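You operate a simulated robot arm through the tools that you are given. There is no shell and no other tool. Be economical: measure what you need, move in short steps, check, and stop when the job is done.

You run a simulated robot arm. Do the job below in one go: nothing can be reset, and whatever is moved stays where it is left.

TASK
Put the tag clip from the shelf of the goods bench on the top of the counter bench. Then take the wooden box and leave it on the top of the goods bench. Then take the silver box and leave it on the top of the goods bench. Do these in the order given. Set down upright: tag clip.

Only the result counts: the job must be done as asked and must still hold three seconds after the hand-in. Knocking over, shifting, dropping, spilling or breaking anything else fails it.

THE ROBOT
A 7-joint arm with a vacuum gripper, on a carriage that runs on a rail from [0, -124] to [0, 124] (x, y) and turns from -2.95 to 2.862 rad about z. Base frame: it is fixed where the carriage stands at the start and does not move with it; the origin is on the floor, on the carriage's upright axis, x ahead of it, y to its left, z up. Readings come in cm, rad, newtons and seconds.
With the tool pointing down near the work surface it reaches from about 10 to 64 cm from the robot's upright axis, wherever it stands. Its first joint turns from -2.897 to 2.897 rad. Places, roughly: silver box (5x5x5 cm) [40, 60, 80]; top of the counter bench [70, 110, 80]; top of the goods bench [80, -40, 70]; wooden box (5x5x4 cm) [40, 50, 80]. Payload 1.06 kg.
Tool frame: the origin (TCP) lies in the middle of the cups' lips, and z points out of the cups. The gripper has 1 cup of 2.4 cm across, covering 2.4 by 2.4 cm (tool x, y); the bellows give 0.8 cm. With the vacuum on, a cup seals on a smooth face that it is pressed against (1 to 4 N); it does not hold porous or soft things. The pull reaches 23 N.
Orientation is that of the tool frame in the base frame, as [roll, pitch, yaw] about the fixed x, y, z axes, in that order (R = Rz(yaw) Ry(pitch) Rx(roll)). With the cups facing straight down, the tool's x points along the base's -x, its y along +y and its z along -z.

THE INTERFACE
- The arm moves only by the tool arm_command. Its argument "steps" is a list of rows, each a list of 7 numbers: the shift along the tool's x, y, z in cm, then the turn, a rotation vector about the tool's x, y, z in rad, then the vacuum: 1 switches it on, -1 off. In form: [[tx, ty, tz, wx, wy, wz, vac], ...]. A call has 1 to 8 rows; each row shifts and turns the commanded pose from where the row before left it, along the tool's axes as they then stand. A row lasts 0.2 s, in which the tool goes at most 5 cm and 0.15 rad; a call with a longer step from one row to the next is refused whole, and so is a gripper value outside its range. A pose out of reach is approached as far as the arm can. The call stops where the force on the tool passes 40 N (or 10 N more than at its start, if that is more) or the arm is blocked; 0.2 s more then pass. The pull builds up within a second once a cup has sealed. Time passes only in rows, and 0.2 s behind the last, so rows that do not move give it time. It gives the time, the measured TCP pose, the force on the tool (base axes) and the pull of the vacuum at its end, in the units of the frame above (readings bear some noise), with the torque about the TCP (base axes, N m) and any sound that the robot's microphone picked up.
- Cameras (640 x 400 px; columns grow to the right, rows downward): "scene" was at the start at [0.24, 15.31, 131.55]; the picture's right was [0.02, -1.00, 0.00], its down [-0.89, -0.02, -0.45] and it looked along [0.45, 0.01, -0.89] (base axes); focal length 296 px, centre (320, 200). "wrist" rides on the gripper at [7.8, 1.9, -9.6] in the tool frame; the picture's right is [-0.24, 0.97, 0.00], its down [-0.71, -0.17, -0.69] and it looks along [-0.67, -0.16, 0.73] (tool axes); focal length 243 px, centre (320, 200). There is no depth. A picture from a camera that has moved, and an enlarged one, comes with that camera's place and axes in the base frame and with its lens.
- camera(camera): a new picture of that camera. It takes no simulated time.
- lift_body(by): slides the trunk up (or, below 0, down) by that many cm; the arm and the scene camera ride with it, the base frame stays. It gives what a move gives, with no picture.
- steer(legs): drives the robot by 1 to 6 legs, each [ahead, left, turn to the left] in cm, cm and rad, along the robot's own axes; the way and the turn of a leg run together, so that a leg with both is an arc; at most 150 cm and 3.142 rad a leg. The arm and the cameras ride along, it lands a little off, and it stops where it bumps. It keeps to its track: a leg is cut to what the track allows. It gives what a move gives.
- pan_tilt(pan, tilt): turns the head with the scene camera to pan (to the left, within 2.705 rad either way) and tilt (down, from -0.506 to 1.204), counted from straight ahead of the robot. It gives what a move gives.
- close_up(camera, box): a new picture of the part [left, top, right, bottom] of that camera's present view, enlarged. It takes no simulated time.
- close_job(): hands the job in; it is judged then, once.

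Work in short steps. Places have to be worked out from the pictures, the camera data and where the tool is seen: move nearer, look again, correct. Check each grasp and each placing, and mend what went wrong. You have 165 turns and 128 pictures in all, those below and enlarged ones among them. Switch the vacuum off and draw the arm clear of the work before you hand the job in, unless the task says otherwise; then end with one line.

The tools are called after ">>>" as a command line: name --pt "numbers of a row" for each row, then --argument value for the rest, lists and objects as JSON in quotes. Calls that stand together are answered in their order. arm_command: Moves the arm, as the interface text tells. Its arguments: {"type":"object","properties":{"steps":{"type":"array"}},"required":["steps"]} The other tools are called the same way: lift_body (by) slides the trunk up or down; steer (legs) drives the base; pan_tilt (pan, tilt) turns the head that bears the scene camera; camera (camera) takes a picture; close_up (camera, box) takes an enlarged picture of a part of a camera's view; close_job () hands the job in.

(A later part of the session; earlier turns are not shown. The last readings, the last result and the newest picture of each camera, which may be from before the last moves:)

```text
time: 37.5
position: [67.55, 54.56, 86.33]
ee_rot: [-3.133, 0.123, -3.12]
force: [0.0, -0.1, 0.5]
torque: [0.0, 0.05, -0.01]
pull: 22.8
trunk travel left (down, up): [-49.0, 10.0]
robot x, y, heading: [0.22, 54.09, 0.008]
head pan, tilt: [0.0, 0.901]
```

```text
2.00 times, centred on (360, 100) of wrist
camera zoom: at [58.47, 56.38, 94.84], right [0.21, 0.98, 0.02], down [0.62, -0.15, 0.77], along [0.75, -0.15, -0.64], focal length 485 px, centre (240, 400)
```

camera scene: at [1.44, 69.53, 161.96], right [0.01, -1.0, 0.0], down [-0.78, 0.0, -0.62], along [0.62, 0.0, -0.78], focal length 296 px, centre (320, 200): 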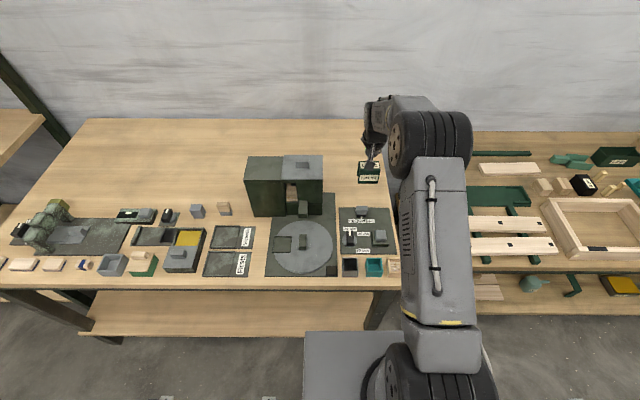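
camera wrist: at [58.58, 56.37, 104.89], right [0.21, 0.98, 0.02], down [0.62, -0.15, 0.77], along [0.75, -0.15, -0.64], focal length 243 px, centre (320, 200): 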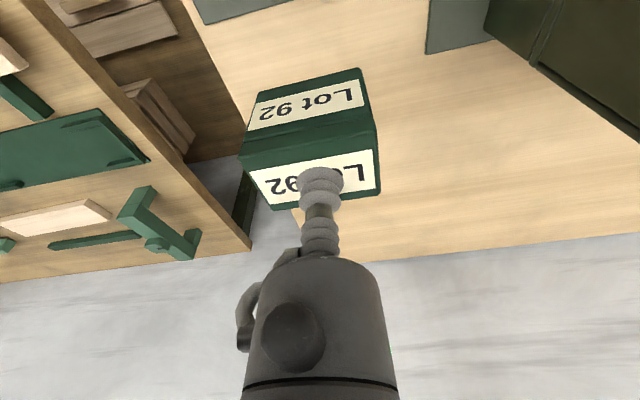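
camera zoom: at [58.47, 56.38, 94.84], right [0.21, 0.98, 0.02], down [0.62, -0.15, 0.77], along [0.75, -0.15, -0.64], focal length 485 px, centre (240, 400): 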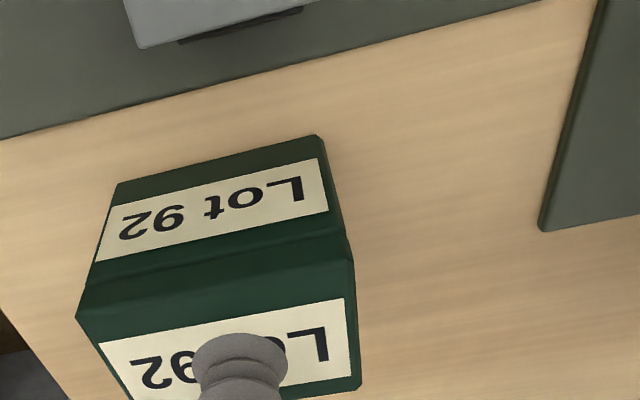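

>>> arm_command --pt "0.03 0 0.2 0 0 0 1" --pt "0.03 0 0.2 0 0 0 1" --pt "0 0 0 0 0 0 1"

>>> arm_command --pt "0.03 0 0.2 0 0 0 1" --pt "0.03 0 0.2 0 0 0 1" --pt "0 0 0 0 0 0 1"

>>> close_up --camera "scene" --box '[330, 130, 410, 180]'

```text
time: 38.3
position: [67.74, 54.67, 85.96]
ee_rot: [-3.133, 0.125, -3.119]
force: [-1.7, 5.1, 16.3]
torque: [-0.15, 0.05, -0.05]
pull: 22.8
trunk travel left (down, up): [-49.0, 10.0]
robot x, y, heading: [0.09, 54.26, 0.008]
head pan, tilt: [0.0, 0.901]
```

```text
time: 39.1
position: [67.51, 54.63, 85.66]
ee_rot: [-3.132, 0.124, -3.121]
force: [6.8, 3.6, 20.1]
torque: [-0.18, 0.17, 0.04]
pull: 22.7
trunk travel left (down, up): [-49.0, 10.0]
robot x, y, heading: [0.04, 54.24, 0.009]
head pan, tilt: [0.0, 0.901]
```

```text
8.00 times, centred on (370, 155) of scene
camera zoom: at [1.28, 69.58, 154.46], right [0.01, -1.0, 0.0], down [-0.78, -0.01, -0.62], along [0.62, 0.0, -0.78], focal length 2371 px, centre (-80, 560)
```

zoom: 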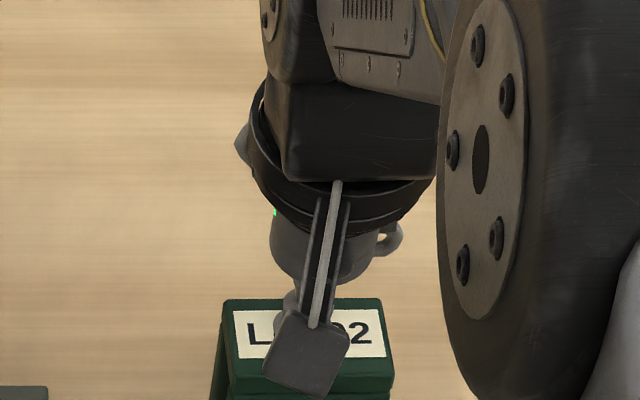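

Firm contact (20 N) – counter top ≈80. I back off 0.35 cm, release, wait and lift away.

>>> arm_command --pt "-0.04 0 -0.3 0 0 0 1" --pt "0 0 0 0 0 0 -1" --pt "0 0 0 0 0 0 -1" --pt "0 0 0 0 0 0 -1" --pt "0 0 0 0 0 0 -1"

>>> arm_command --pt "0 0 -0.5 0 0 0 -1" --pt "-0.1 0 -1 0 0 0 -1" --pt "-0.2 0 -2 0 0 0 -1" --pt "-0.4 0 -4 0 0 0 -1" --pt "-0.4 0 -4 0 0 0 -1"

>>> close_up --camera "scene" --box '[320, 120, 440, 195]'

>>> camera --camera "wrist"

```text
time: 40.3
position: [67.7, 54.62, 85.75]
ee_rot: [-3.133, 0.122, -3.123]
force: [-0.9, -0.6, 3.5]
torque: [0.02, -0.01, 0.05]
pull: 0.1
trunk travel left (down, up): [-49.0, 10.0]
robot x, y, heading: [-0.15, 54.4, 0.005]
head pan, tilt: [0.0, 0.901]
```

```text
time: 41.5
position: [67.44, 54.79, 97.53]
ee_rot: [-3.133, 0.121, -3.121]
force: [-0.2, 0.0, -1.0]
torque: [0.02, 0.03, 0.01]
pull: 0.0
trunk travel left (down, up): [-49.0, 10.0]
robot x, y, heading: [0.19, 54.29, 0.01]
head pan, tilt: [0.0, 0.901]
```

```text
5.33 times, centred on (380, 158) of scene
camera zoom: at [1.39, 69.52, 154.45], right [0.01, -1.0, 0.0], down [-0.78, 0.0, -0.62], along [0.62, 0.0, -0.78], focal length 1580 px, centre (0, 427)
```

zoom: 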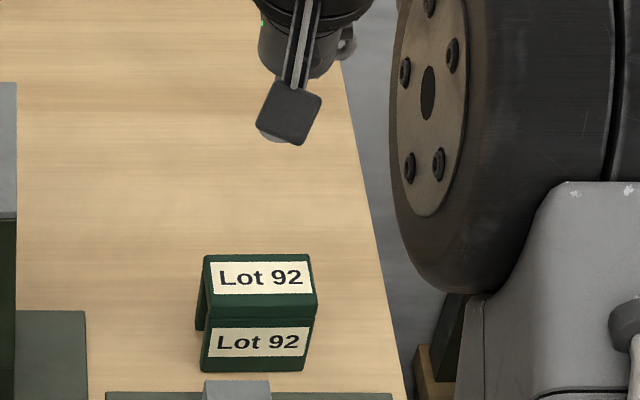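

```text
82 pictures are left
camera wrist: at [58.25, 56.49, 106.03], right [0.21, 0.98, 0.02], down [0.62, -0.15, 0.77], along [0.75, -0.15, -0.64], focal length 243 px, centre (320, 200)
```

wrist: 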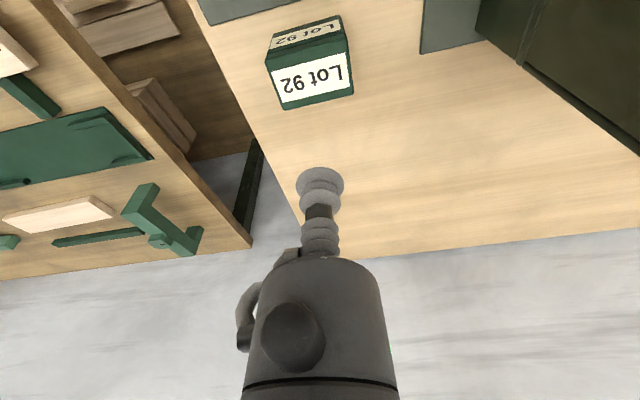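

Clip stands upright on the counter. Next I retract the arm (untilting it) to view the boxes.

>>> arm_command --pt "4 0 -0.5 0 0 0 -1" --pt "4 0 -0.5 0 0 0 -1" --pt "4 0 -0.5 0 0.06 0 -1" --pt "4 0 -0.25 0 0.062 0 -1" --pt "4 0 0 0 0 0 -1" --pt "4 0 0 0 0 0 -1"

>>> camera --camera "wrist"

>>> close_up --camera "scene" --box '[320, 230, 416, 290]'

```text
time: 42.9
position: [43.29, 54.11, 97.32]
ee_rot: [-3.133, -0.001, -3.122]
force: [-0.3, 0.2, 0.5]
torque: [-0.03, 0.03, -0.02]
pull: 0.0
trunk travel left (down, up): [-49.0, 10.0]
robot x, y, heading: [-0.14, 54.29, 0.008]
head pan, tilt: [0.0, 0.901]
```

```text
81 pictures are left
camera wrist: at [35.31, 55.83, 106.76], right [0.22, 0.98, -0.01], down [0.71, -0.15, 0.69], along [0.67, -0.15, -0.73], focal length 243 px, centre (320, 200)
```

wrist: 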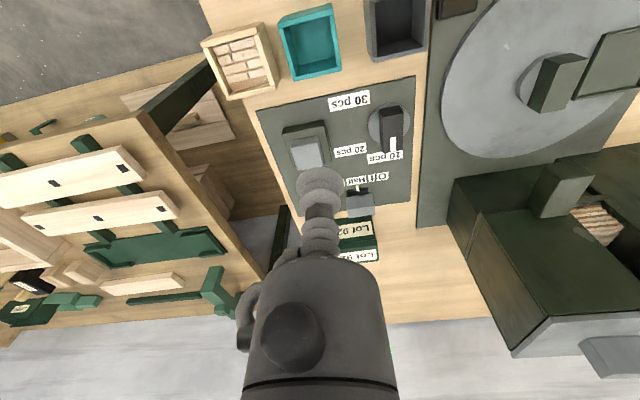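

```text
6.67 times, centred on (368, 260) of scene
camera zoom: at [1.4, 69.53, 154.46], right [0.01, -1.0, 0.0], down [-0.78, 0.0, -0.62], along [0.62, 0.0, -0.78], focal length 1976 px, centre (0, -200)
```

zoom: 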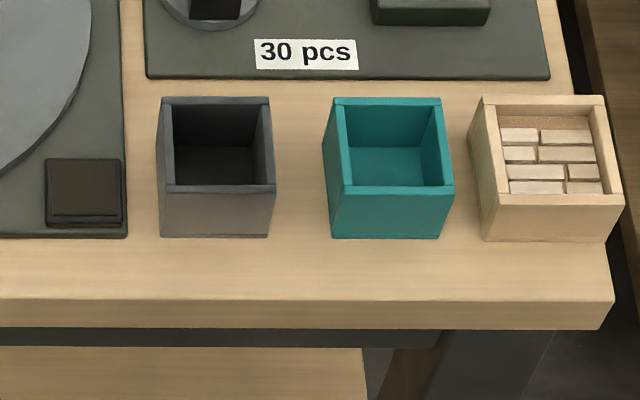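

The wooden box holds small blocks, so it needs a side grip kept level. I now survey the goods bench for free spots near its front edge.

>>> steer --legs '[[0, -75, 0]]'

>>> pan_tilt --pan -0.35 --tilt 0.9

>>> camera --camera "scene"

>>> camera --camera "wrist"

```text
time: 46.9
position: [43.45, -20.43, 97.22]
ee_rot: [-3.135, 0.0, -3.132]
force: [0.4, 0.3, -0.8]
torque: [-0.01, 0.01, -0.02]
pull: 0.1
trunk travel left (down, up): [-49.0, 10.0]
robot x, y, heading: [-0.1, -19.86, -0.005]
head pan, tilt: [0.0, 0.901]
```

```text
time: 47.8
position: [43.34, -20.38, 97.25]
ee_rot: [-3.132, -0.001, -3.133]
force: [0.1, 0.2, 0.8]
torque: [-0.02, 0.0, 0.04]
pull: 0.0
trunk travel left (down, up): [-49.0, 10.0]
robot x, y, heading: [0.06, -19.32, -0.01]
head pan, tilt: [-0.351, 0.901]
```

```text
79 pictures are left
camera scene: at [1.13, -7.1, 154.46], right [-0.35, -0.94, 0.0], down [-0.73, 0.27, -0.62], along [0.58, -0.22, -0.78], focal length 296 px, centre (320, 200)
```

scene: 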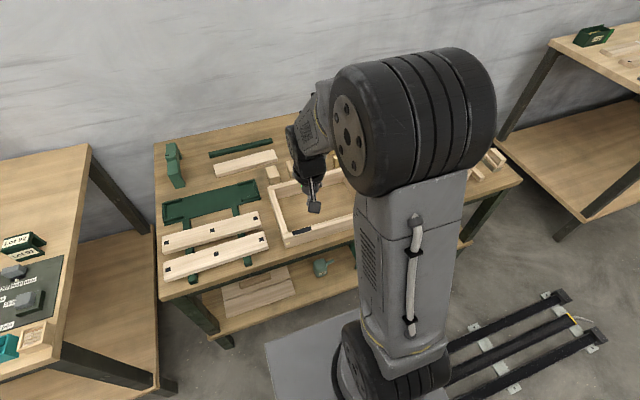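

```text
78 pictures are left
camera wrist: at [35.39, -18.6, 106.77], right [0.23, 0.97, -0.01], down [0.71, -0.16, 0.69], along [0.67, -0.16, -0.73], focal length 243 px, centre (320, 200)
```

wrist: 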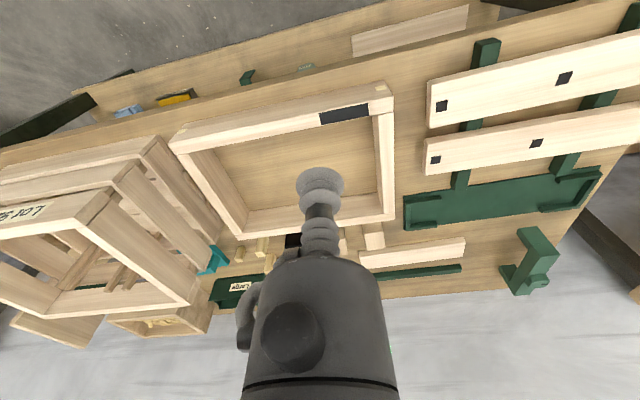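

Front strip is mostly occupied. I check the right end of the goods bench by driving further right.

>>> steer --legs '[[0, -50, 0]]'

>>> pan_tilt --pan 0.3 --tilt 0.9

>>> camera --camera "scene"

>>> camera --camera "wrist"

```text
time: 50.6
position: [43.48, -68.95, 97.18]
ee_rot: [-3.133, 0.001, -3.134]
force: [0.6, -0.7, 0.0]
torque: [-0.01, 0.01, 0.0]
pull: 0.1
trunk travel left (down, up): [-49.0, 10.0]
robot x, y, heading: [-0.04, -68.36, -0.009]
head pan, tilt: [-0.351, 0.901]
```

```text
time: 51.7
position: [43.38, -68.84, 97.21]
ee_rot: [-3.132, 0.001, -3.132]
force: [0.5, 0.3, -0.1]
torque: [0.01, -0.02, -0.02]
pull: 0.1
trunk travel left (down, up): [-49.0, 10.0]
robot x, y, heading: [0.13, -68.2, -0.005]
head pan, tilt: [0.3, 0.901]
```

```text
77 pictures are left
camera scene: at [1.28, -50.68, 154.46], right [0.29, -0.96, 0.0], down [-0.75, -0.23, -0.62], along [0.59, 0.18, -0.78], focal length 296 px, centre (320, 200)
```

scene: 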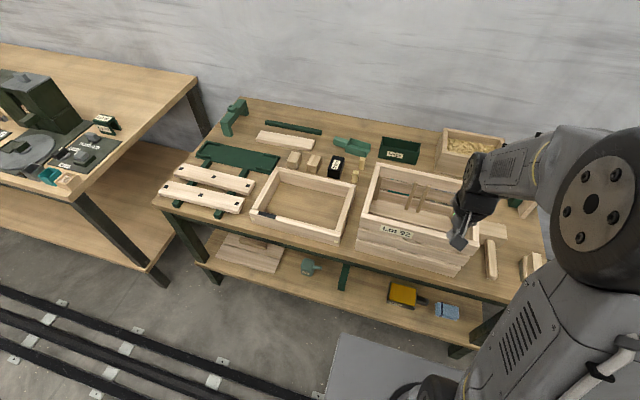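

```text
76 pictures are left
camera wrist: at [35.41, -66.97, 106.77], right [0.23, 0.97, -0.01], down [0.71, -0.16, 0.69], along [0.67, -0.16, -0.73], focal length 243 px, centre (320, 200)
```

wrist: 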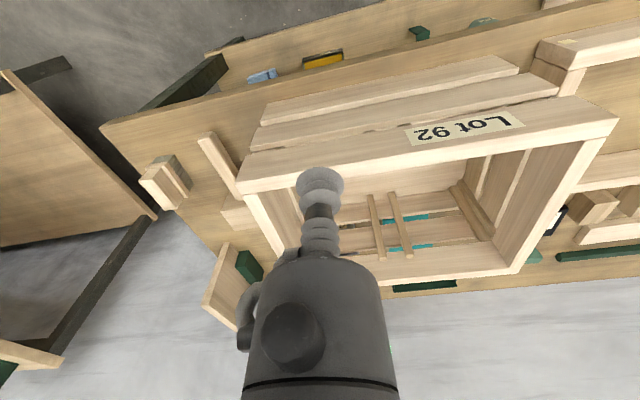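

There's a free patch at the right front corner (x≈45–55, y≈-105…-92). I zoom to measure it.

>>> close_up --camera "wrist" --box '[80, 70, 280, 220]'

>>> close_up --camera "scene" --box '[440, 200, 560, 320]'

```text
2.67 times, centred on (180, 145) of wrist
camera zoom: at [35.41, -66.97, 106.77], right [0.23, 0.97, -0.01], down [0.71, -0.16, 0.69], along [0.67, -0.16, -0.73], focal length 647 px, centre (693, 347)
```

zoom: 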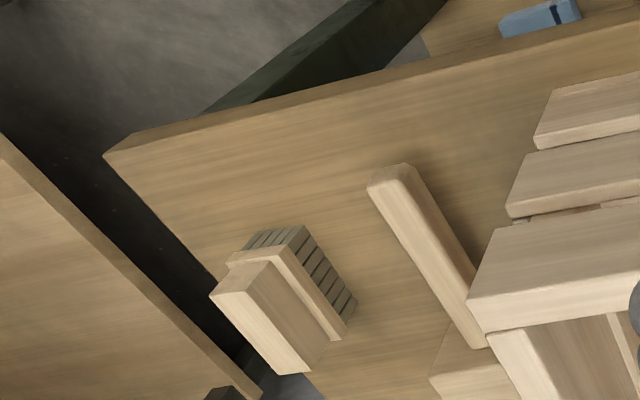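

```text
3.33 times, centred on (500, 260) of scene
camera zoom: at [1.28, -50.68, 154.46], right [0.29, -0.96, 0.0], down [-0.75, -0.23, -0.62], along [0.59, 0.18, -0.78], focal length 988 px, centre (-280, 0)
```

zoom: 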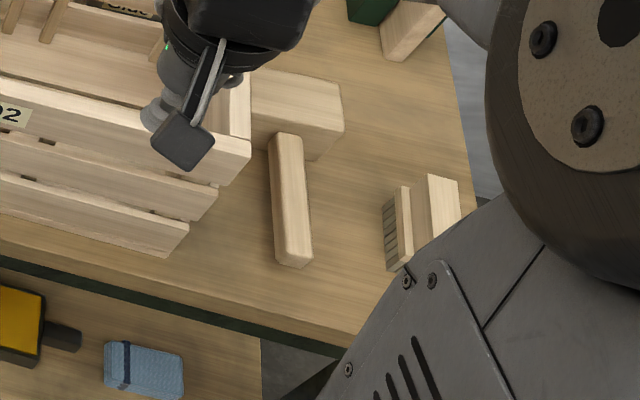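

I've measured the free strip: bench edge x≈45.2, brush front x≈52.4, stick y≈-92…-88.6 (from x 50), corner y≈-106. Two boxes fit at y≈-102 and -95.5. Now I bring the arm back and to the right side of the base to turn the tool horizontal for side grips.

>>> arm_command --pt "4 0 0 0 0 0 -1" --pt "4 -3 0 0 0 0 -1" --pt "3 -4 0 0 0 0 -1" --pt "2 -4.5 0 0 0 0 -1" --pt "0 -4.5 0 0 0 0 -1" --pt "0 -4.5 0 0 0 0 -1" --pt "0 -4.5 0 0 0 0 -1"

>>> arm_command --pt "0 0 0 0 0 0.15 -1" --pt "0 0 0 0 0 0.15 -1" --pt "0 0 0 0 0 0.15 -1" --pt "0 0 0 0 0 0.15 -1"

```text
time: 53.3
position: [30.33, -93.98, 97.6]
ee_rot: [-3.132, 0.003, -3.13]
force: [0.3, -0.1, 0.1]
torque: [-0.01, -0.01, 0.04]
pull: 0.0
trunk travel left (down, up): [-49.0, 10.0]
robot x, y, heading: [-0.11, -68.16, -0.006]
head pan, tilt: [0.3, 0.901]
```

```text
time: 54.3
position: [30.73, -93.94, 97.39]
ee_rot: [-3.133, 0.006, 2.547]
force: [-0.3, 0.7, 0.6]
torque: [-0.04, 0.03, 0.03]
pull: 0.0
trunk travel left (down, up): [-49.0, 10.0]
robot x, y, heading: [-0.01, -68.09, 0.001]
head pan, tilt: [0.3, 0.901]
```

>>> arm_command --pt "0 0 0 0 0 0.15 -1" --pt "0 0 0 0 0 0.15 -1" --pt "0 0 0 0 0 0.15 -1" --pt "0 0 0 0 0 0.15 -1" --pt "0 0 0 0 0 0.15 -1" --pt "0 0 0 0 0 0.15 -1" --pt "0 0 0 0 0 0.15 -1" --pt "0 0 0 0 0 0.15 -1"

>>> arm_command --pt "0 0 0 0 0 0.15 -1" --pt "0 0 0 0 0 0.15 -1" --pt "0 0 0 0 0 0.15 -1" --pt "0 0 0 0 0 0.15 -1" --pt "0 0 0 0 0 0.15 -1" --pt "0 0 0 0 0 0.15 -1" --pt "0 0 0 0 0 0.15 -1" --pt "0 0 0 0 0 0.15 -1"

```text
time: 56.1
position: [30.71, -93.88, 97.52]
ee_rot: [3.139, 0.008, 1.349]
force: [-1.0, -0.4, -0.3]
torque: [0.0, 0.01, 0.01]
pull: 0.0
trunk travel left (down, up): [-49.0, 10.0]
robot x, y, heading: [0.32, -68.12, -0.004]
head pan, tilt: [0.3, 0.901]
```

```text
time: 57.9
position: [30.73, -94.01, 97.42]
ee_rot: [3.132, 0.0, 0.151]
force: [0.7, 0.5, -0.2]
torque: [0.01, -0.01, -0.01]
pull: 0.0
trunk travel left (down, up): [-49.0, 10.0]
robot x, y, heading: [0.0, -68.01, -0.005]
head pan, tilt: [0.3, 0.901]
```

Yaw turned fine. Now I pitch the tool forward to horizontal with the camera on top.

>>> arm_command --pt "0 0 0 0 0 0.15 -1" --pt "0 0 0 0 0.15 0 -1" --pt "0 0 0 0 0.15 0 -1" --pt "0 0 0 0 0.15 0 -1" --pt "0 0 0 0 0.15 0 -1" --pt "0 0 0 0 0.15 0 -1"

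>>> arm_command --pt "0 0 0 0 0.15 0 -1" --pt "0 0 0 0 0.15 0 -1" --pt "0 0 0 0 0.15 0 -1" --pt "0 0 0 0 0.15 0 -1" --pt "0 0 0 0 0.1 0 -1"

>>> camera --camera "wrist"

```text
time: 59.3
position: [30.74, -94.02, 97.42]
ee_rot: [3.13, -0.753, 0.009]
force: [0.0, 0.3, -0.1]
torque: [0.03, 0.02, -0.01]
pull: 0.0
trunk travel left (down, up): [-49.0, 10.0]
robot x, y, heading: [-0.07, -68.3, -0.01]
head pan, tilt: [0.3, 0.901]
```

```text
time: 60.5
position: [30.7, -94.19, 97.31]
ee_rot: [3.058, -1.453, 0.086]
force: [0.0, 0.1, -0.3]
torque: [0.01, 0.03, 0.0]
pull: 0.0
trunk travel left (down, up): [-49.0, 10.0]
robot x, y, heading: [0.33, -68.1, -0.001]
head pan, tilt: [0.3, 0.901]
```

```text
73 pictures are left
camera wrist: at [21.96, -95.91, 106.34], right [-0.03, -0.97, -0.22], down [-0.76, 0.16, -0.62], along [0.64, 0.15, -0.75], focal length 243 px, centre (320, 200)
```

wrist: 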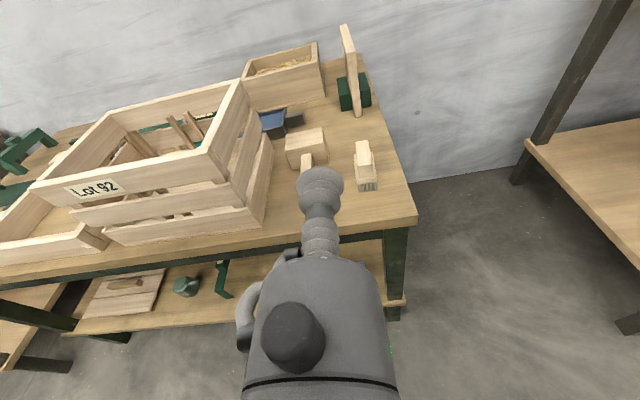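

The tool is horizontal (0.118 rad downward), camera above. I drive left so the tool faces the wooden box (base y≈75).

>>> steer --legs '[[0, 143, 0]]'

>>> camera --camera "wrist"

>>> pan_tilt --pan -0.5 --tilt 0.9

>>> camera --camera "scene"

```text
time: 67.6
position: [30.44, 49.68, 97.37]
ee_rot: [3.069, -1.45, 0.07]
force: [0.6, 0.9, 0.2]
torque: [0.01, -0.03, -0.02]
pull: 0.1
trunk travel left (down, up): [-49.0, 10.0]
robot x, y, heading: [-0.03, 75.99, -0.01]
head pan, tilt: [0.3, 0.901]
```

```text
72 pictures are left
camera wrist: at [21.8, 47.83, 106.34], right [-0.03, -0.97, -0.22], down [-0.76, 0.17, -0.62], along [0.64, 0.15, -0.75], focal length 243 px, centre (320, 200)
```

wrist: 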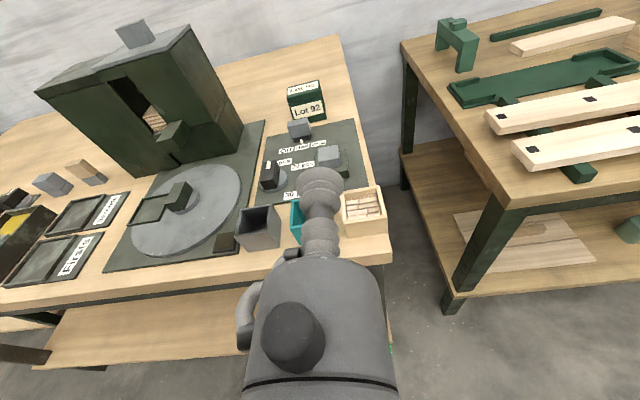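

```text
time: 68.8
position: [30.54, 49.7, 97.32]
ee_rot: [3.069, -1.451, 0.069]
force: [-0.4, -0.1, 0.7]
torque: [0.01, 0.04, 0.02]
pull: 0.1
trunk travel left (down, up): [-49.0, 10.0]
robot x, y, heading: [0.16, 75.81, -0.016]
head pan, tilt: [-0.499, 0.901]
```

```text
71 pictures are left
camera scene: at [0.68, 87.33, 154.46], right [-0.49, -0.87, 0.0], down [-0.68, 0.38, -0.62], along [0.54, -0.3, -0.78], focal length 296 px, centre (320, 200)
```

scene: 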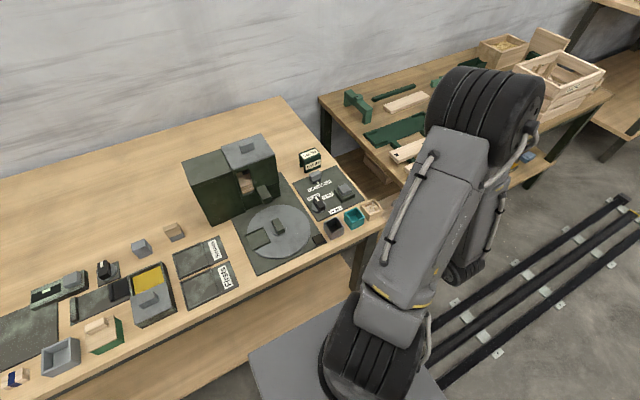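

Wooden box: front face x≈37.6, y 44.7–49.7, z 80–84; counter edge x≈34.9. I align y, then lower the trunk so the cup is at z≈82.4 in front of it.

>>> arm_command --pt "0 2.5 0 0 0 0 -1"

>>> lift_body --by -14.8

>>> camera --camera "wrist"

>>> close_up --camera "scene" --box '[290, 150, 450, 250]'

```text
time: 69.2
position: [30.63, 47.06, 97.31]
ee_rot: [3.072, -1.45, 0.07]
force: [-0.3, 0.3, 0.3]
torque: [-0.02, -0.04, 0.02]
pull: 0.0
trunk travel left (down, up): [-49.0, 10.0]
robot x, y, heading: [-0.08, 75.48, -0.011]
head pan, tilt: [-0.499, 0.901]
```

```text
time: 70.9
position: [30.63, 47.02, 82.53]
ee_rot: [3.068, -1.452, 0.068]
force: [0.1, -0.2, 0.0]
torque: [0.04, 0.02, 0.05]
pull: 0.1
trunk travel left (down, up): [-34.2, 24.8]
robot x, y, heading: [0.35, 75.91, -0.01]
head pan, tilt: [-0.499, 0.901]
```

```text
70 pictures are left
camera wrist: at [21.87, 45.23, 91.44], right [-0.03, -0.97, -0.22], down [-0.76, 0.17, -0.62], along [0.64, 0.15, -0.75], focal length 243 px, centre (320, 200)
```

wrist: 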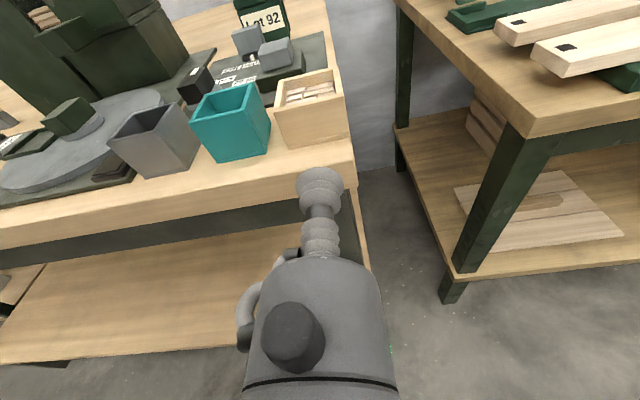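

```text
4.00 times, centred on (370, 200) of scene
camera zoom: at [0.67, 87.32, 139.66], right [-0.49, -0.87, 0.0], down [-0.68, 0.38, -0.62], along [0.54, -0.3, -0.78], focal length 1185 px, centre (120, 200)
```

zoom: 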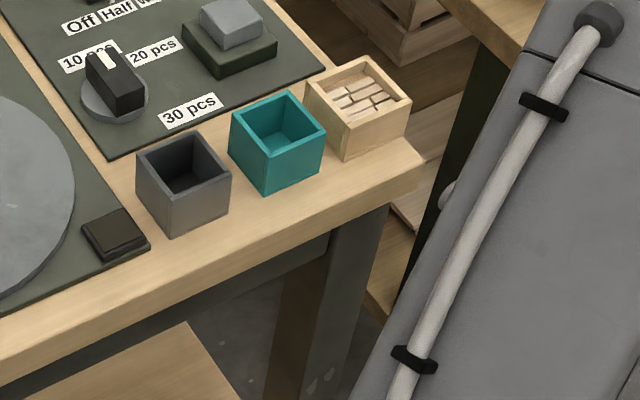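

Both views agree: box front x≈37.5, centre y≈47.6. I approach to 1 cm, then press gently with vacuum on.

>>> arm_command --pt "0.3 -0.3 3 0 0 0 -1" --pt "0.3 -0.2 2.7 0 0 0 -1" --pt "0 0 0 0 0 0 1"

>>> close_up --camera "wrist" --box '[220, 60, 420, 260]'

```text
time: 71.7
position: [36.51, 47.64, 82.29]
ee_rot: [3.07, -1.449, 0.067]
force: [0.0, 0.4, 0.5]
torque: [0.0, 0.0, -0.04]
pull: 0.0
trunk travel left (down, up): [-34.2, 24.8]
robot x, y, heading: [-0.2, 75.52, -0.016]
head pan, tilt: [-0.499, 0.901]
```

```text
2.00 times, centred on (320, 160) of wrist
camera zoom: at [27.79, 45.81, 91.28], right [-0.03, -0.97, -0.23], down [-0.76, 0.17, -0.62], along [0.64, 0.15, -0.75], focal length 485 px, centre (320, 280)
```

zoom: 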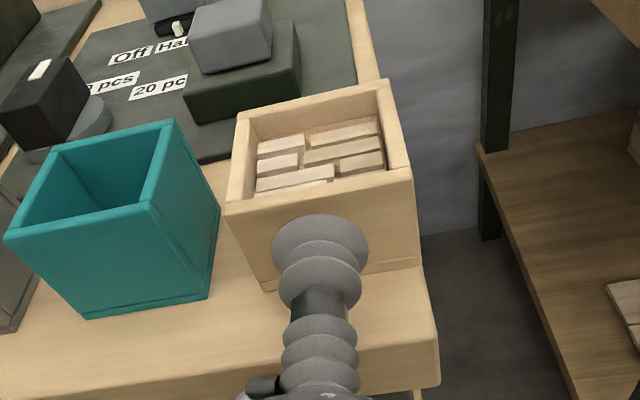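

Well centred. Now gentle contact with vacuum on.

>>> arm_command --pt "0.05 0 0.5 0 0 0 1" --pt "0.03 0 0.25 0 0 0 1" --pt "0.03 0 0.2 0 0 0 1" --pt "0 0 0 0 0 0 1"

```text
time: 72.7
position: [37.23, 47.57, 82.46]
ee_rot: [3.066, -1.451, 0.074]
force: [1.5, -0.2, 1.3]
torque: [0.03, -0.14, -0.02]
pull: 22.8
trunk travel left (down, up): [-34.2, 24.8]
robot x, y, heading: [0.11, 75.52, -0.007]
head pan, tilt: [-0.499, 0.901]
```

Sealed (22.8 N). I lift 3 cm and check.

>>> arm_command --pt "0 0 0 0 0 0 1" --pt "0.5 0 -0.06 0 0 0 1" --pt "1 0 -0.12 0 0 0 1" --pt "1.5 0 -0.18 0 0 0 1"

>>> camera --camera "wrist"

```text
time: 73.7
position: [37.27, 47.54, 85.44]
ee_rot: [3.07, -1.452, 0.069]
force: [-0.3, -0.4, -0.2]
torque: [0.02, 0.0, 0.02]
pull: 22.8
trunk travel left (down, up): [-34.2, 24.8]
robot x, y, heading: [-0.01, 75.48, -0.009]
head pan, tilt: [-0.499, 0.901]
```

```text
67 pictures are left
camera wrist: at [28.59, 45.76, 94.39], right [-0.03, -0.97, -0.22], down [-0.76, 0.17, -0.62], along [0.64, 0.15, -0.75], focal length 243 px, centre (320, 200)
```

wrist: 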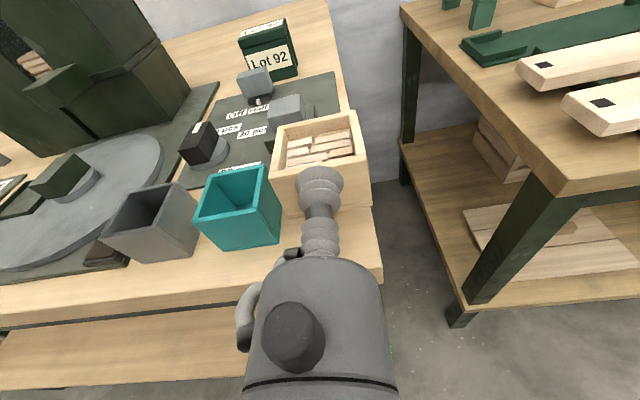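

Held level. I raise, retract, and drive right toward the goods bench's right end.

>>> arm_command --pt "2 0 -0.24 0 0 0 1" --pt "2 0 -0.24 0 0 0 1" --pt "-0.3 0 -2.5 0 0 0 1" --pt "-0.3 0 -2.5 0 0 0 1" --pt "-0.3 0 -2.5 0 0 0 1" --pt "-0.2 0 -1.5 0 0 0 1"

>>> steer --legs '[[0, -149, 0]]'

>>> camera --camera "wrist"

```text
time: 75.1
position: [28.54, 47.7, 89.49]
ee_rot: [3.067, -1.451, 0.07]
force: [-0.3, 0.5, -1.1]
torque: [-0.01, 0.02, 0.0]
pull: 22.1
trunk travel left (down, up): [-34.2, 24.8]
robot x, y, heading: [-0.2, 75.52, -0.012]
head pan, tilt: [-0.499, 0.901]
```

```text
time: 82.5
position: [27.35, -103.65, 89.44]
ee_rot: [3.068, -1.451, 0.035]
force: [0.2, -0.5, -1.0]
torque: [0.02, 0.02, 0.01]
pull: 23.3
trunk travel left (down, up): [-34.2, 24.8]
robot x, y, heading: [-0.29, -74.8, -0.052]
head pan, tilt: [-0.499, 0.901]
```

```text
66 pictures are left
camera wrist: at [18.51, -105.25, 98.3], right [-0.07, -0.97, -0.22], down [-0.76, 0.2, -0.62], along [0.65, 0.13, -0.75], focal length 243 px, centre (320, 200)
```

wrist: 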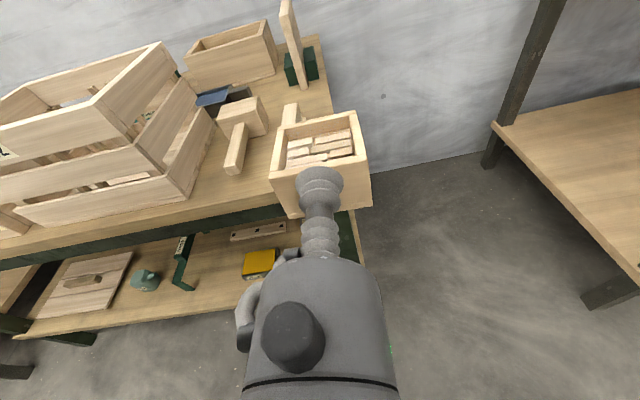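

Heading drifted by -0.043 rad; I correct it and remeasure the target patch.

>>> steer --legs '[[0, 0, 0.043]]'

>>> close_up --camera "wrist" --box '[200, 60, 400, 260]'

```text
time: 83.3
position: [28.57, -102.57, 89.47]
ee_rot: [3.069, -1.45, 0.079]
force: [-0.2, 0.0, -1.3]
torque: [-0.02, 0.01, 0.01]
pull: 22.5
trunk travel left (down, up): [-34.2, 24.8]
robot x, y, heading: [0.01, -74.52, -0.001]
head pan, tilt: [-0.499, 0.901]
```

```text
2.00 times, centred on (300, 160) of wrist
camera zoom: at [19.81, -104.42, 98.3], right [-0.02, -0.97, -0.23], down [-0.77, 0.16, -0.62], along [0.64, 0.16, -0.75], focal length 485 px, centre (360, 280)
```

zoom: 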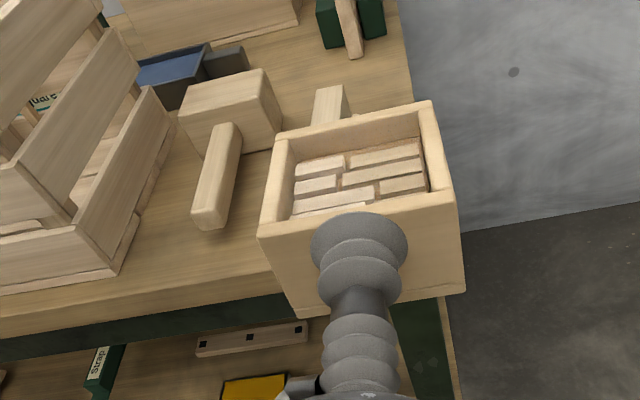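

Two views disagree on the bench height (70 vs ~74), so I raise the trunk 15 cm for a vertical-baseline measurement.

>>> lift_body --by 15

>>> close_up --camera "wrist" --box '[160, 80, 400, 280]'

```text
time: 85.1
position: [28.54, -102.56, 104.48]
ee_rot: [3.069, -1.449, 0.076]
force: [-0.3, 0.9, -0.6]
torque: [0.0, -0.01, 0.04]
pull: 22.7
trunk travel left (down, up): [-49.2, 9.8]
robot x, y, heading: [0.31, -74.45, -0.003]
head pan, tilt: [-0.499, 0.901]
```

```text
2.00 times, centred on (280, 180) of wrist
camera zoom: at [19.81, -104.42, 113.3], right [-0.02, -0.97, -0.23], down [-0.77, 0.16, -0.62], along [0.64, 0.16, -0.75], focal length 485 px, centre (400, 240)
```

zoom: 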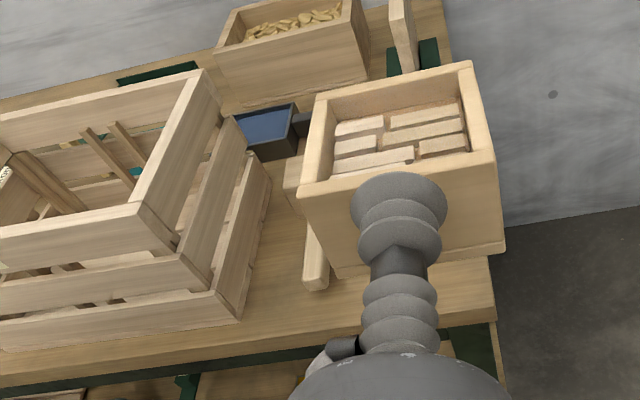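

Bench top is actually z≈74.3. I zoom on the front corner to pin its edge.

>>> close_up --camera "wrist" --box '[360, 190, 420, 250]'

>>> close_up --camera "wrist" --box '[240, 180, 340, 270]'

```text
6.67 times, centred on (390, 220) of wrist
camera zoom: at [19.81, -104.42, 113.3], right [-0.02, -0.97, -0.23], down [-0.77, 0.16, -0.62], along [0.64, 0.16, -0.75], focal length 1618 px, centre (-147, 67)
```

zoom: 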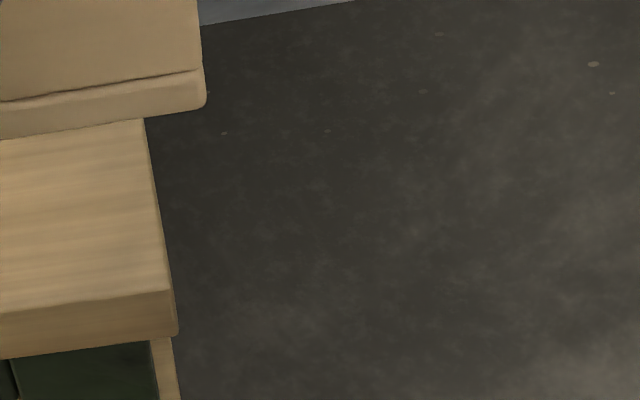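

```text
4.44 times, centred on (290, 225) of wrist
camera zoom: at [19.81, -104.42, 113.3], right [-0.02, -0.97, -0.23], down [-0.77, 0.16, -0.62], along [0.64, 0.16, -0.75], focal length 1078 px, centre (453, 89)
```

zoom: 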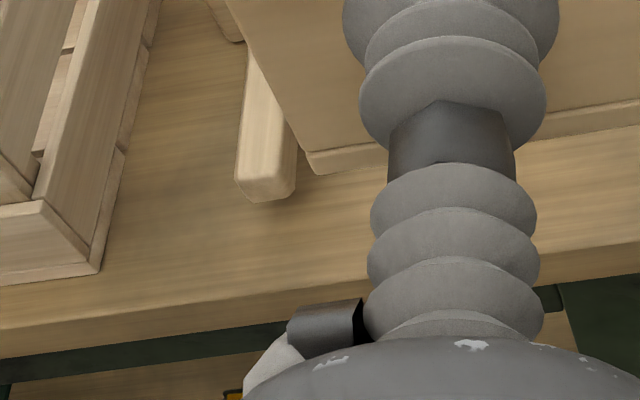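

Corner: front edge x≈43.4, right edge y≈-104.7, z≈74.2; brush front x≈50.5, stick y -88.4…-85.8. Wooden box target: front x 44.3, centre y≈-101.4. I lower to 7 cm above and move forward.

>>> lift_body --by -22

>>> arm_command --pt "0.4 -0.5 3.5 0 0 0 1" --pt "0.4 -0.5 3.5 0 0 0 1" --pt "0.4 0 3.5 0 0 0 1" --pt "0.2 0 2 0 0 0 1"

>>> camera --camera "wrist"

```text
time: 87.4
position: [28.5, -102.5, 82.37]
ee_rot: [3.069, -1.45, 0.076]
force: [-0.6, -0.6, -0.5]
torque: [-0.02, 0.01, 0.02]
pull: 23.0
trunk travel left (down, up): [-27.2, 31.8]
robot x, y, heading: [0.4, -74.68, -0.002]
head pan, tilt: [-0.499, 0.901]
```

```text
time: 88.4
position: [41.16, -101.34, 82.21]
ee_rot: [3.072, -1.45, 0.074]
force: [0.2, 0.4, -1.6]
torque: [-0.01, -0.01, -0.02]
pull: 23.3
trunk travel left (down, up): [-27.2, 31.8]
robot x, y, heading: [0.02, -74.73, -0.003]
head pan, tilt: [-0.499, 0.901]
```

```text
61 pictures are left
camera wrist: at [32.45, -103.17, 91.23], right [-0.02, -0.97, -0.23], down [-0.77, 0.16, -0.62], along [0.64, 0.16, -0.75], focal length 243 px, centre (320, 200)
```

wrist: 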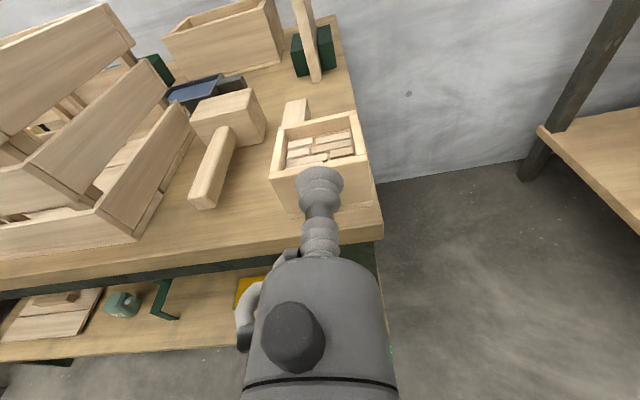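

Forward the last 3 cm, then down 4.3 cm by trunk, checking force.

>>> arm_command --pt "0.18 0 1.6 0 0 0 1" --pt "0.18 0 1.5 0 0 0 1"

>>> lift_body --by -4.3

>>> close_up --camera "wrist" --box '[180, 60, 420, 260]'

```text
time: 89.0
position: [44.1, -101.3, 82.16]
ee_rot: [3.071, -1.448, 0.073]
force: [0.2, -1.1, -1.5]
torque: [-0.01, -0.02, 0.0]
pull: 22.9
trunk travel left (down, up): [-27.2, 31.8]
robot x, y, heading: [-0.15, -74.98, -0.003]
head pan, tilt: [-0.499, 0.901]
```

```text
time: 89.9
position: [44.24, -101.26, 77.99]
ee_rot: [3.068, -1.451, 0.077]
force: [0.3, 0.9, -1.6]
torque: [0.0, 0.0, -0.01]
pull: 23.3
trunk travel left (down, up): [-22.9, 36.1]
robot x, y, heading: [0.25, -74.61, -0.005]
head pan, tilt: [-0.499, 0.901]
```

```text
2.00 times, centred on (300, 160) of wrist
camera zoom: at [35.49, -103.18, 86.84], right [-0.02, -0.97, -0.23], down [-0.77, 0.16, -0.62], along [0.64, 0.16, -0.75], focal length 485 px, centre (360, 280)
```

zoom: 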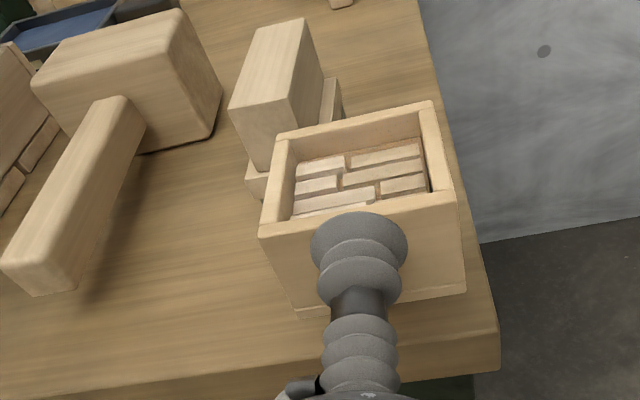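

Clear behind (brush ≥ x 50.5). I lower in small steps to contact.

>>> arm_command --pt "-0.4 0 0.05 0 0 0 1" --pt "-0.3 0 0.04 0 0 0 1" --pt "0 0 0 0 0 0 1"

>>> arm_command --pt "-0.2 0 0.02 0 0 0 1" --pt "-0.2 0 0.02 0 0 0 1" --pt "0 0 0 0 0 0 1"

```text
time: 90.7
position: [44.21, -101.36, 77.22]
ee_rot: [3.066, -1.451, 0.079]
force: [-0.2, -0.1, -0.8]
torque: [0.01, 0.01, -0.01]
pull: 23.6
trunk travel left (down, up): [-22.9, 36.1]
robot x, y, heading: [-0.01, -74.85, -0.002]
head pan, tilt: [-0.499, 0.901]
```

```text
time: 91.5
position: [44.29, -101.34, 76.78]
ee_rot: [3.07, -1.45, 0.077]
force: [0.2, 0.5, -1.1]
torque: [0.02, -0.01, 0.03]
pull: 23.2
trunk travel left (down, up): [-22.9, 36.1]
robot x, y, heading: [-0.06, -74.68, -0.002]
head pan, tilt: [-0.499, 0.901]
```

>>> arm_command --pt "-0.2 0 0.02 0 0 0 1" --pt "-0.15 0 0.02 0 0 0 1" --pt "0 0 0 0 0 0 1"

>>> close_up --camera "wrist" --box '[180, 60, 420, 260]'

```text
time: 92.3
position: [44.38, -101.44, 76.51]
ee_rot: [3.069, -1.451, 0.077]
force: [0.2, -0.3, -0.3]
torque: [0.01, 0.0, -0.02]
pull: 22.5
trunk travel left (down, up): [-22.9, 36.1]
robot x, y, heading: [0.2, -74.22, 0.002]
head pan, tilt: [-0.499, 0.901]
```

```text
2.00 times, centred on (300, 160) of wrist
camera zoom: at [35.55, -103.34, 85.37], right [-0.02, -0.97, -0.23], down [-0.77, 0.16, -0.62], along [0.64, 0.16, -0.75], focal length 485 px, centre (360, 280)
```

zoom: 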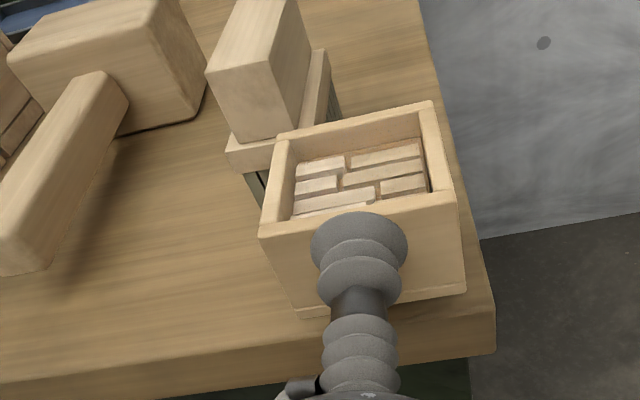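

>>> arm_command --pt "-0.2 0 0.02 0 0 0 1" --pt "-0.15 0 0.02 0 0 0 1" --pt "0 0 0 0 0 0 1"

>>> arm_command --pt "-0.2 0 0.02 0 0 0 1" --pt "-0.1 0 0.01 0 0 0 1" --pt "0 0 0 0 0 0 1"

```text
time: 93.1
position: [44.16, -101.3, 76.0]
ee_rot: [3.069, -1.45, 0.077]
force: [-0.4, -0.2, -0.6]
torque: [0.0, 0.02, -0.03]
pull: 22.6
trunk travel left (down, up): [-22.9, 36.1]
robot x, y, heading: [0.01, -74.89, -0.001]
head pan, tilt: [-0.499, 0.901]
```

```text
time: 93.9
position: [44.22, -101.44, 75.67]
ee_rot: [3.07, -1.453, 0.076]
force: [0.7, 0.0, -1.5]
torque: [0.0, 0.0, -0.02]
pull: 23.2
trunk travel left (down, up): [-22.9, 36.1]
robot x, y, heading: [0.11, -74.1, -0.001]
head pan, tilt: [-0.499, 0.901]
```

No contact yet: bench is a bit lower than 74, so edge and brush are slightly further too. I shift +0.5 in x and continue down.

>>> arm_command --pt "-0.1 0 0.5 0 0 0 1" --pt "-0.2 0 0.02 0 0 0 1" --pt "0 0 0 0 0 0 1"

>>> arm_command --pt "-0.2 0 0.02 0 0 0 1" --pt "-0.2 0 0.02 0 0 0 1" --pt "0 0 0 0 0 0 1"

>>> close_up --camera "wrist" --box '[180, 60, 420, 260]'

```text
time: 94.7
position: [44.57, -101.31, 75.29]
ee_rot: [3.072, -1.451, 0.075]
force: [0.0, -0.3, -1.3]
torque: [-0.03, 0.01, -0.01]
pull: 23.1
trunk travel left (down, up): [-22.9, 36.1]
robot x, y, heading: [0.19, -74.56, -0.003]
head pan, tilt: [-0.499, 0.901]
```

```text
time: 95.5
position: [44.59, -101.17, 74.95]
ee_rot: [3.07, -1.451, 0.076]
force: [0.1, 0.0, -1.5]
torque: [0.01, 0.0, 0.03]
pull: 22.9
trunk travel left (down, up): [-22.9, 36.1]
robot x, y, heading: [0.51, -74.39, 0.002]
head pan, tilt: [-0.499, 0.901]
```

```text
2.00 times, centred on (300, 160) of wrist
camera zoom: at [35.95, -103.2, 83.92], right [-0.02, -0.97, -0.23], down [-0.77, 0.16, -0.62], along [0.64, 0.16, -0.75], focal length 485 px, centre (360, 280)
```

zoom: 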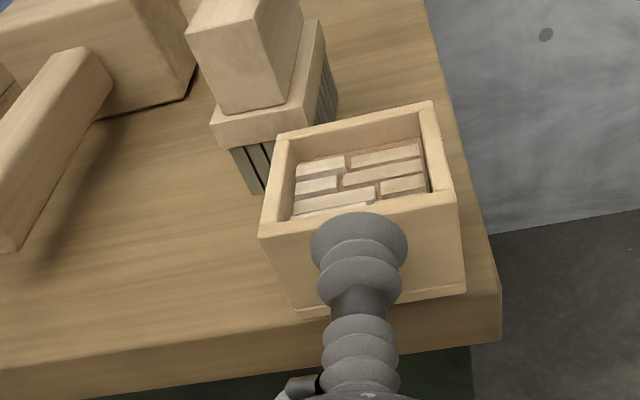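

The mallet handle I triangulated floats above the bench; bench is nearer 70 (edge x≈45.3, brush ≥52.4). I shift +1.1 in x and continue down.

>>> arm_command --pt "0.13 0 1.1 0 0 0 1" --pt "-0.5 0 0.06 0 0 0 1" --pt "-0.5 0 0.06 0 0 0 1" --pt "0 0 0 0 0 0 1"

>>> close_up --camera "wrist" --box '[180, 60, 420, 260]'

```text
time: 96.5
position: [45.91, -101.43, 74.04]
ee_rot: [3.056, -1.453, 0.089]
force: [-1.2, -1.4, 10.0]
torque: [-0.01, -0.02, 0.0]
pull: 22.3
trunk travel left (down, up): [-22.9, 36.1]
robot x, y, heading: [0.58, -74.38, -0.004]
head pan, tilt: [-0.499, 0.901]
```

```text
2.00 times, centred on (300, 160) of wrist
camera zoom: at [37.12, -103.21, 82.98], right [-0.02, -0.97, -0.22], down [-0.76, 0.16, -0.62], along [0.64, 0.16, -0.75], focal length 485 px, centre (360, 280)
```

zoom: 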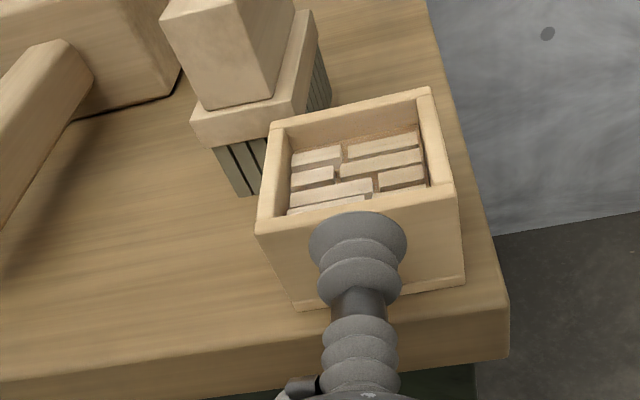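

Contact (10 N upward), so bench top ≈71.6. I ease up 0.2 cm, release, wait, and back off along the tool axis.

>>> arm_command --pt "0.15 0 0 0 0 0 1" --pt "0 0 0 0 0 0 -1" --pt "0 0 0 0 0 0 -1" --pt "0 0 0 0 0 0 -1" --pt "0 0 0 0 0 0 -1"

>>> arm_command --pt "0 0 -0.5 0 0 0 -1" --pt "0 0 -1 0 0 0 -1" --pt "0 0 -3 0 0 0 -1" --pt "0 0 -4 0 0 0 -1" --pt "0 0 -4 0 0 0 -1"

>>> camera --camera "wrist"

```text
time: 97.7
position: [45.91, -101.37, 74.06]
ee_rot: [3.068, -1.45, 0.077]
force: [-0.5, 0.7, 0.2]
torque: [0.0, -0.03, 0.0]
pull: 0.0
trunk travel left (down, up): [-22.9, 36.1]
robot x, y, heading: [0.25, -74.26, -0.001]
head pan, tilt: [-0.499, 0.901]
```

```text
time: 98.9
position: [33.19, -101.53, 75.84]
ee_rot: [3.066, -1.45, 0.08]
force: [0.0, 0.0, 0.1]
torque: [0.01, -0.02, 0.02]
pull: 0.0
trunk travel left (down, up): [-22.9, 36.1]
robot x, y, heading: [0.01, -74.47, -0.002]
head pan, tilt: [-0.499, 0.901]
```

```text
56 pictures are left
camera wrist: at [24.52, -103.33, 84.76], right [-0.02, -0.97, -0.22], down [-0.77, 0.16, -0.62], along [0.64, 0.16, -0.75], focal length 243 px, centre (320, 200)
```

wrist: 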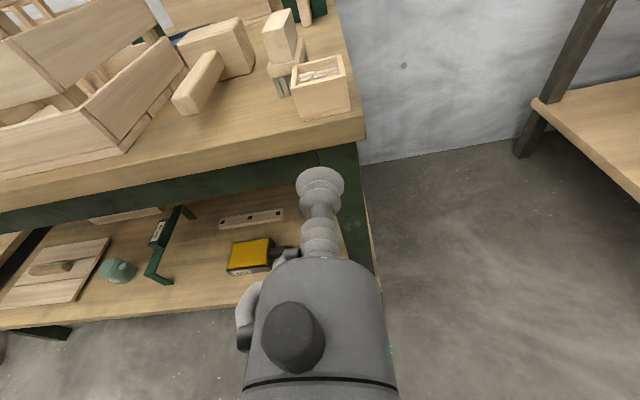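

Let me verify the placed box up close.

>>> close_up --camera "wrist" --box '[240, 0, 380, 160]'

```text
2.50 times, centred on (310, 80) of wrist
camera zoom: at [24.52, -103.33, 84.76], right [-0.02, -0.97, -0.22], down [-0.77, 0.16, -0.62], along [0.64, 0.16, -0.75], focal length 606 px, centre (345, 500)
```

zoom: 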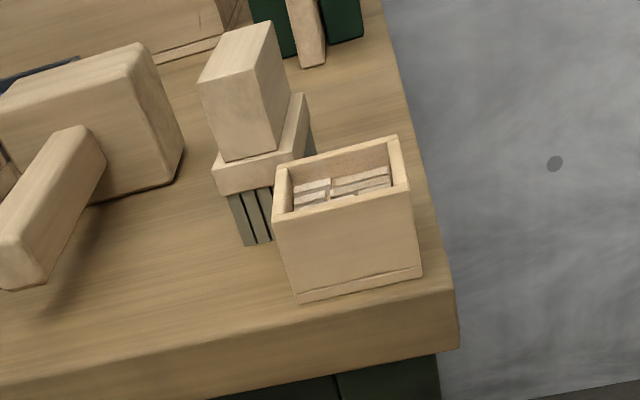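

Wooden box is settled. Now for the silver box: raise, retract a bit, and drive left to base y≈88.

>>> arm_command --pt "0 0 -4 0 0 0 -1"

>>> lift_body --by 21

>>> steer --legs '[[0, 100, 0], [0, 62, 0]]'

>>> camera --camera "wrist"

```text
time: 99.3
position: [29.4, -101.36, 76.12]
ee_rot: [3.076, -1.449, 0.071]
force: [-0.1, 0.0, 0.1]
torque: [-0.01, 0.01, 0.02]
pull: 0.0
trunk travel left (down, up): [-22.9, 36.1]
robot x, y, heading: [0.15, -74.61, 0.001]
head pan, tilt: [-0.499, 0.901]
```

```text
time: 101.5
position: [29.35, -101.31, 97.06]
ee_rot: [3.068, -1.451, 0.077]
force: [0.3, -0.2, 0.0]
torque: [0.01, 0.0, 0.01]
pull: 0.0
trunk travel left (down, up): [-43.9, 15.1]
robot x, y, heading: [0.36, -74.58, 0.001]
head pan, tilt: [-0.499, 0.901]
```

```text
time: 109.8
position: [29.7, 62.08, 97.1]
ee_rot: [3.072, -1.449, 0.086]
force: [0.2, 0.1, -0.6]
torque: [0.01, 0.04, -0.03]
pull: 0.1
trunk travel left (down, up): [-43.9, 15.1]
robot x, y, heading: [0.06, 88.32, 0.008]
head pan, tilt: [-0.499, 0.901]
```

```text
54 pictures are left
camera wrist: at [20.87, 60.1, 106.04], right [-0.02, -0.97, -0.23], down [-0.77, 0.16, -0.62], along [0.64, 0.16, -0.75], focal length 243 px, centre (320, 200)
```

wrist: 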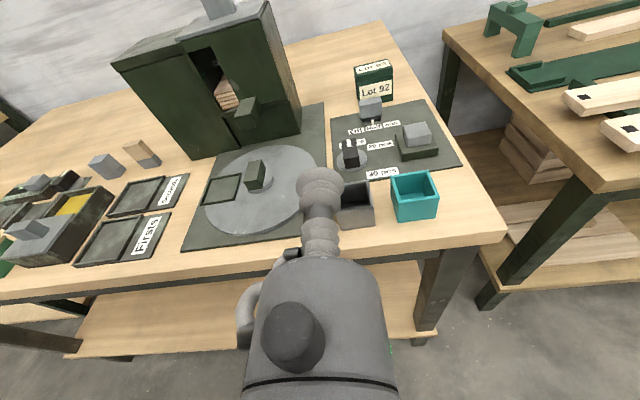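

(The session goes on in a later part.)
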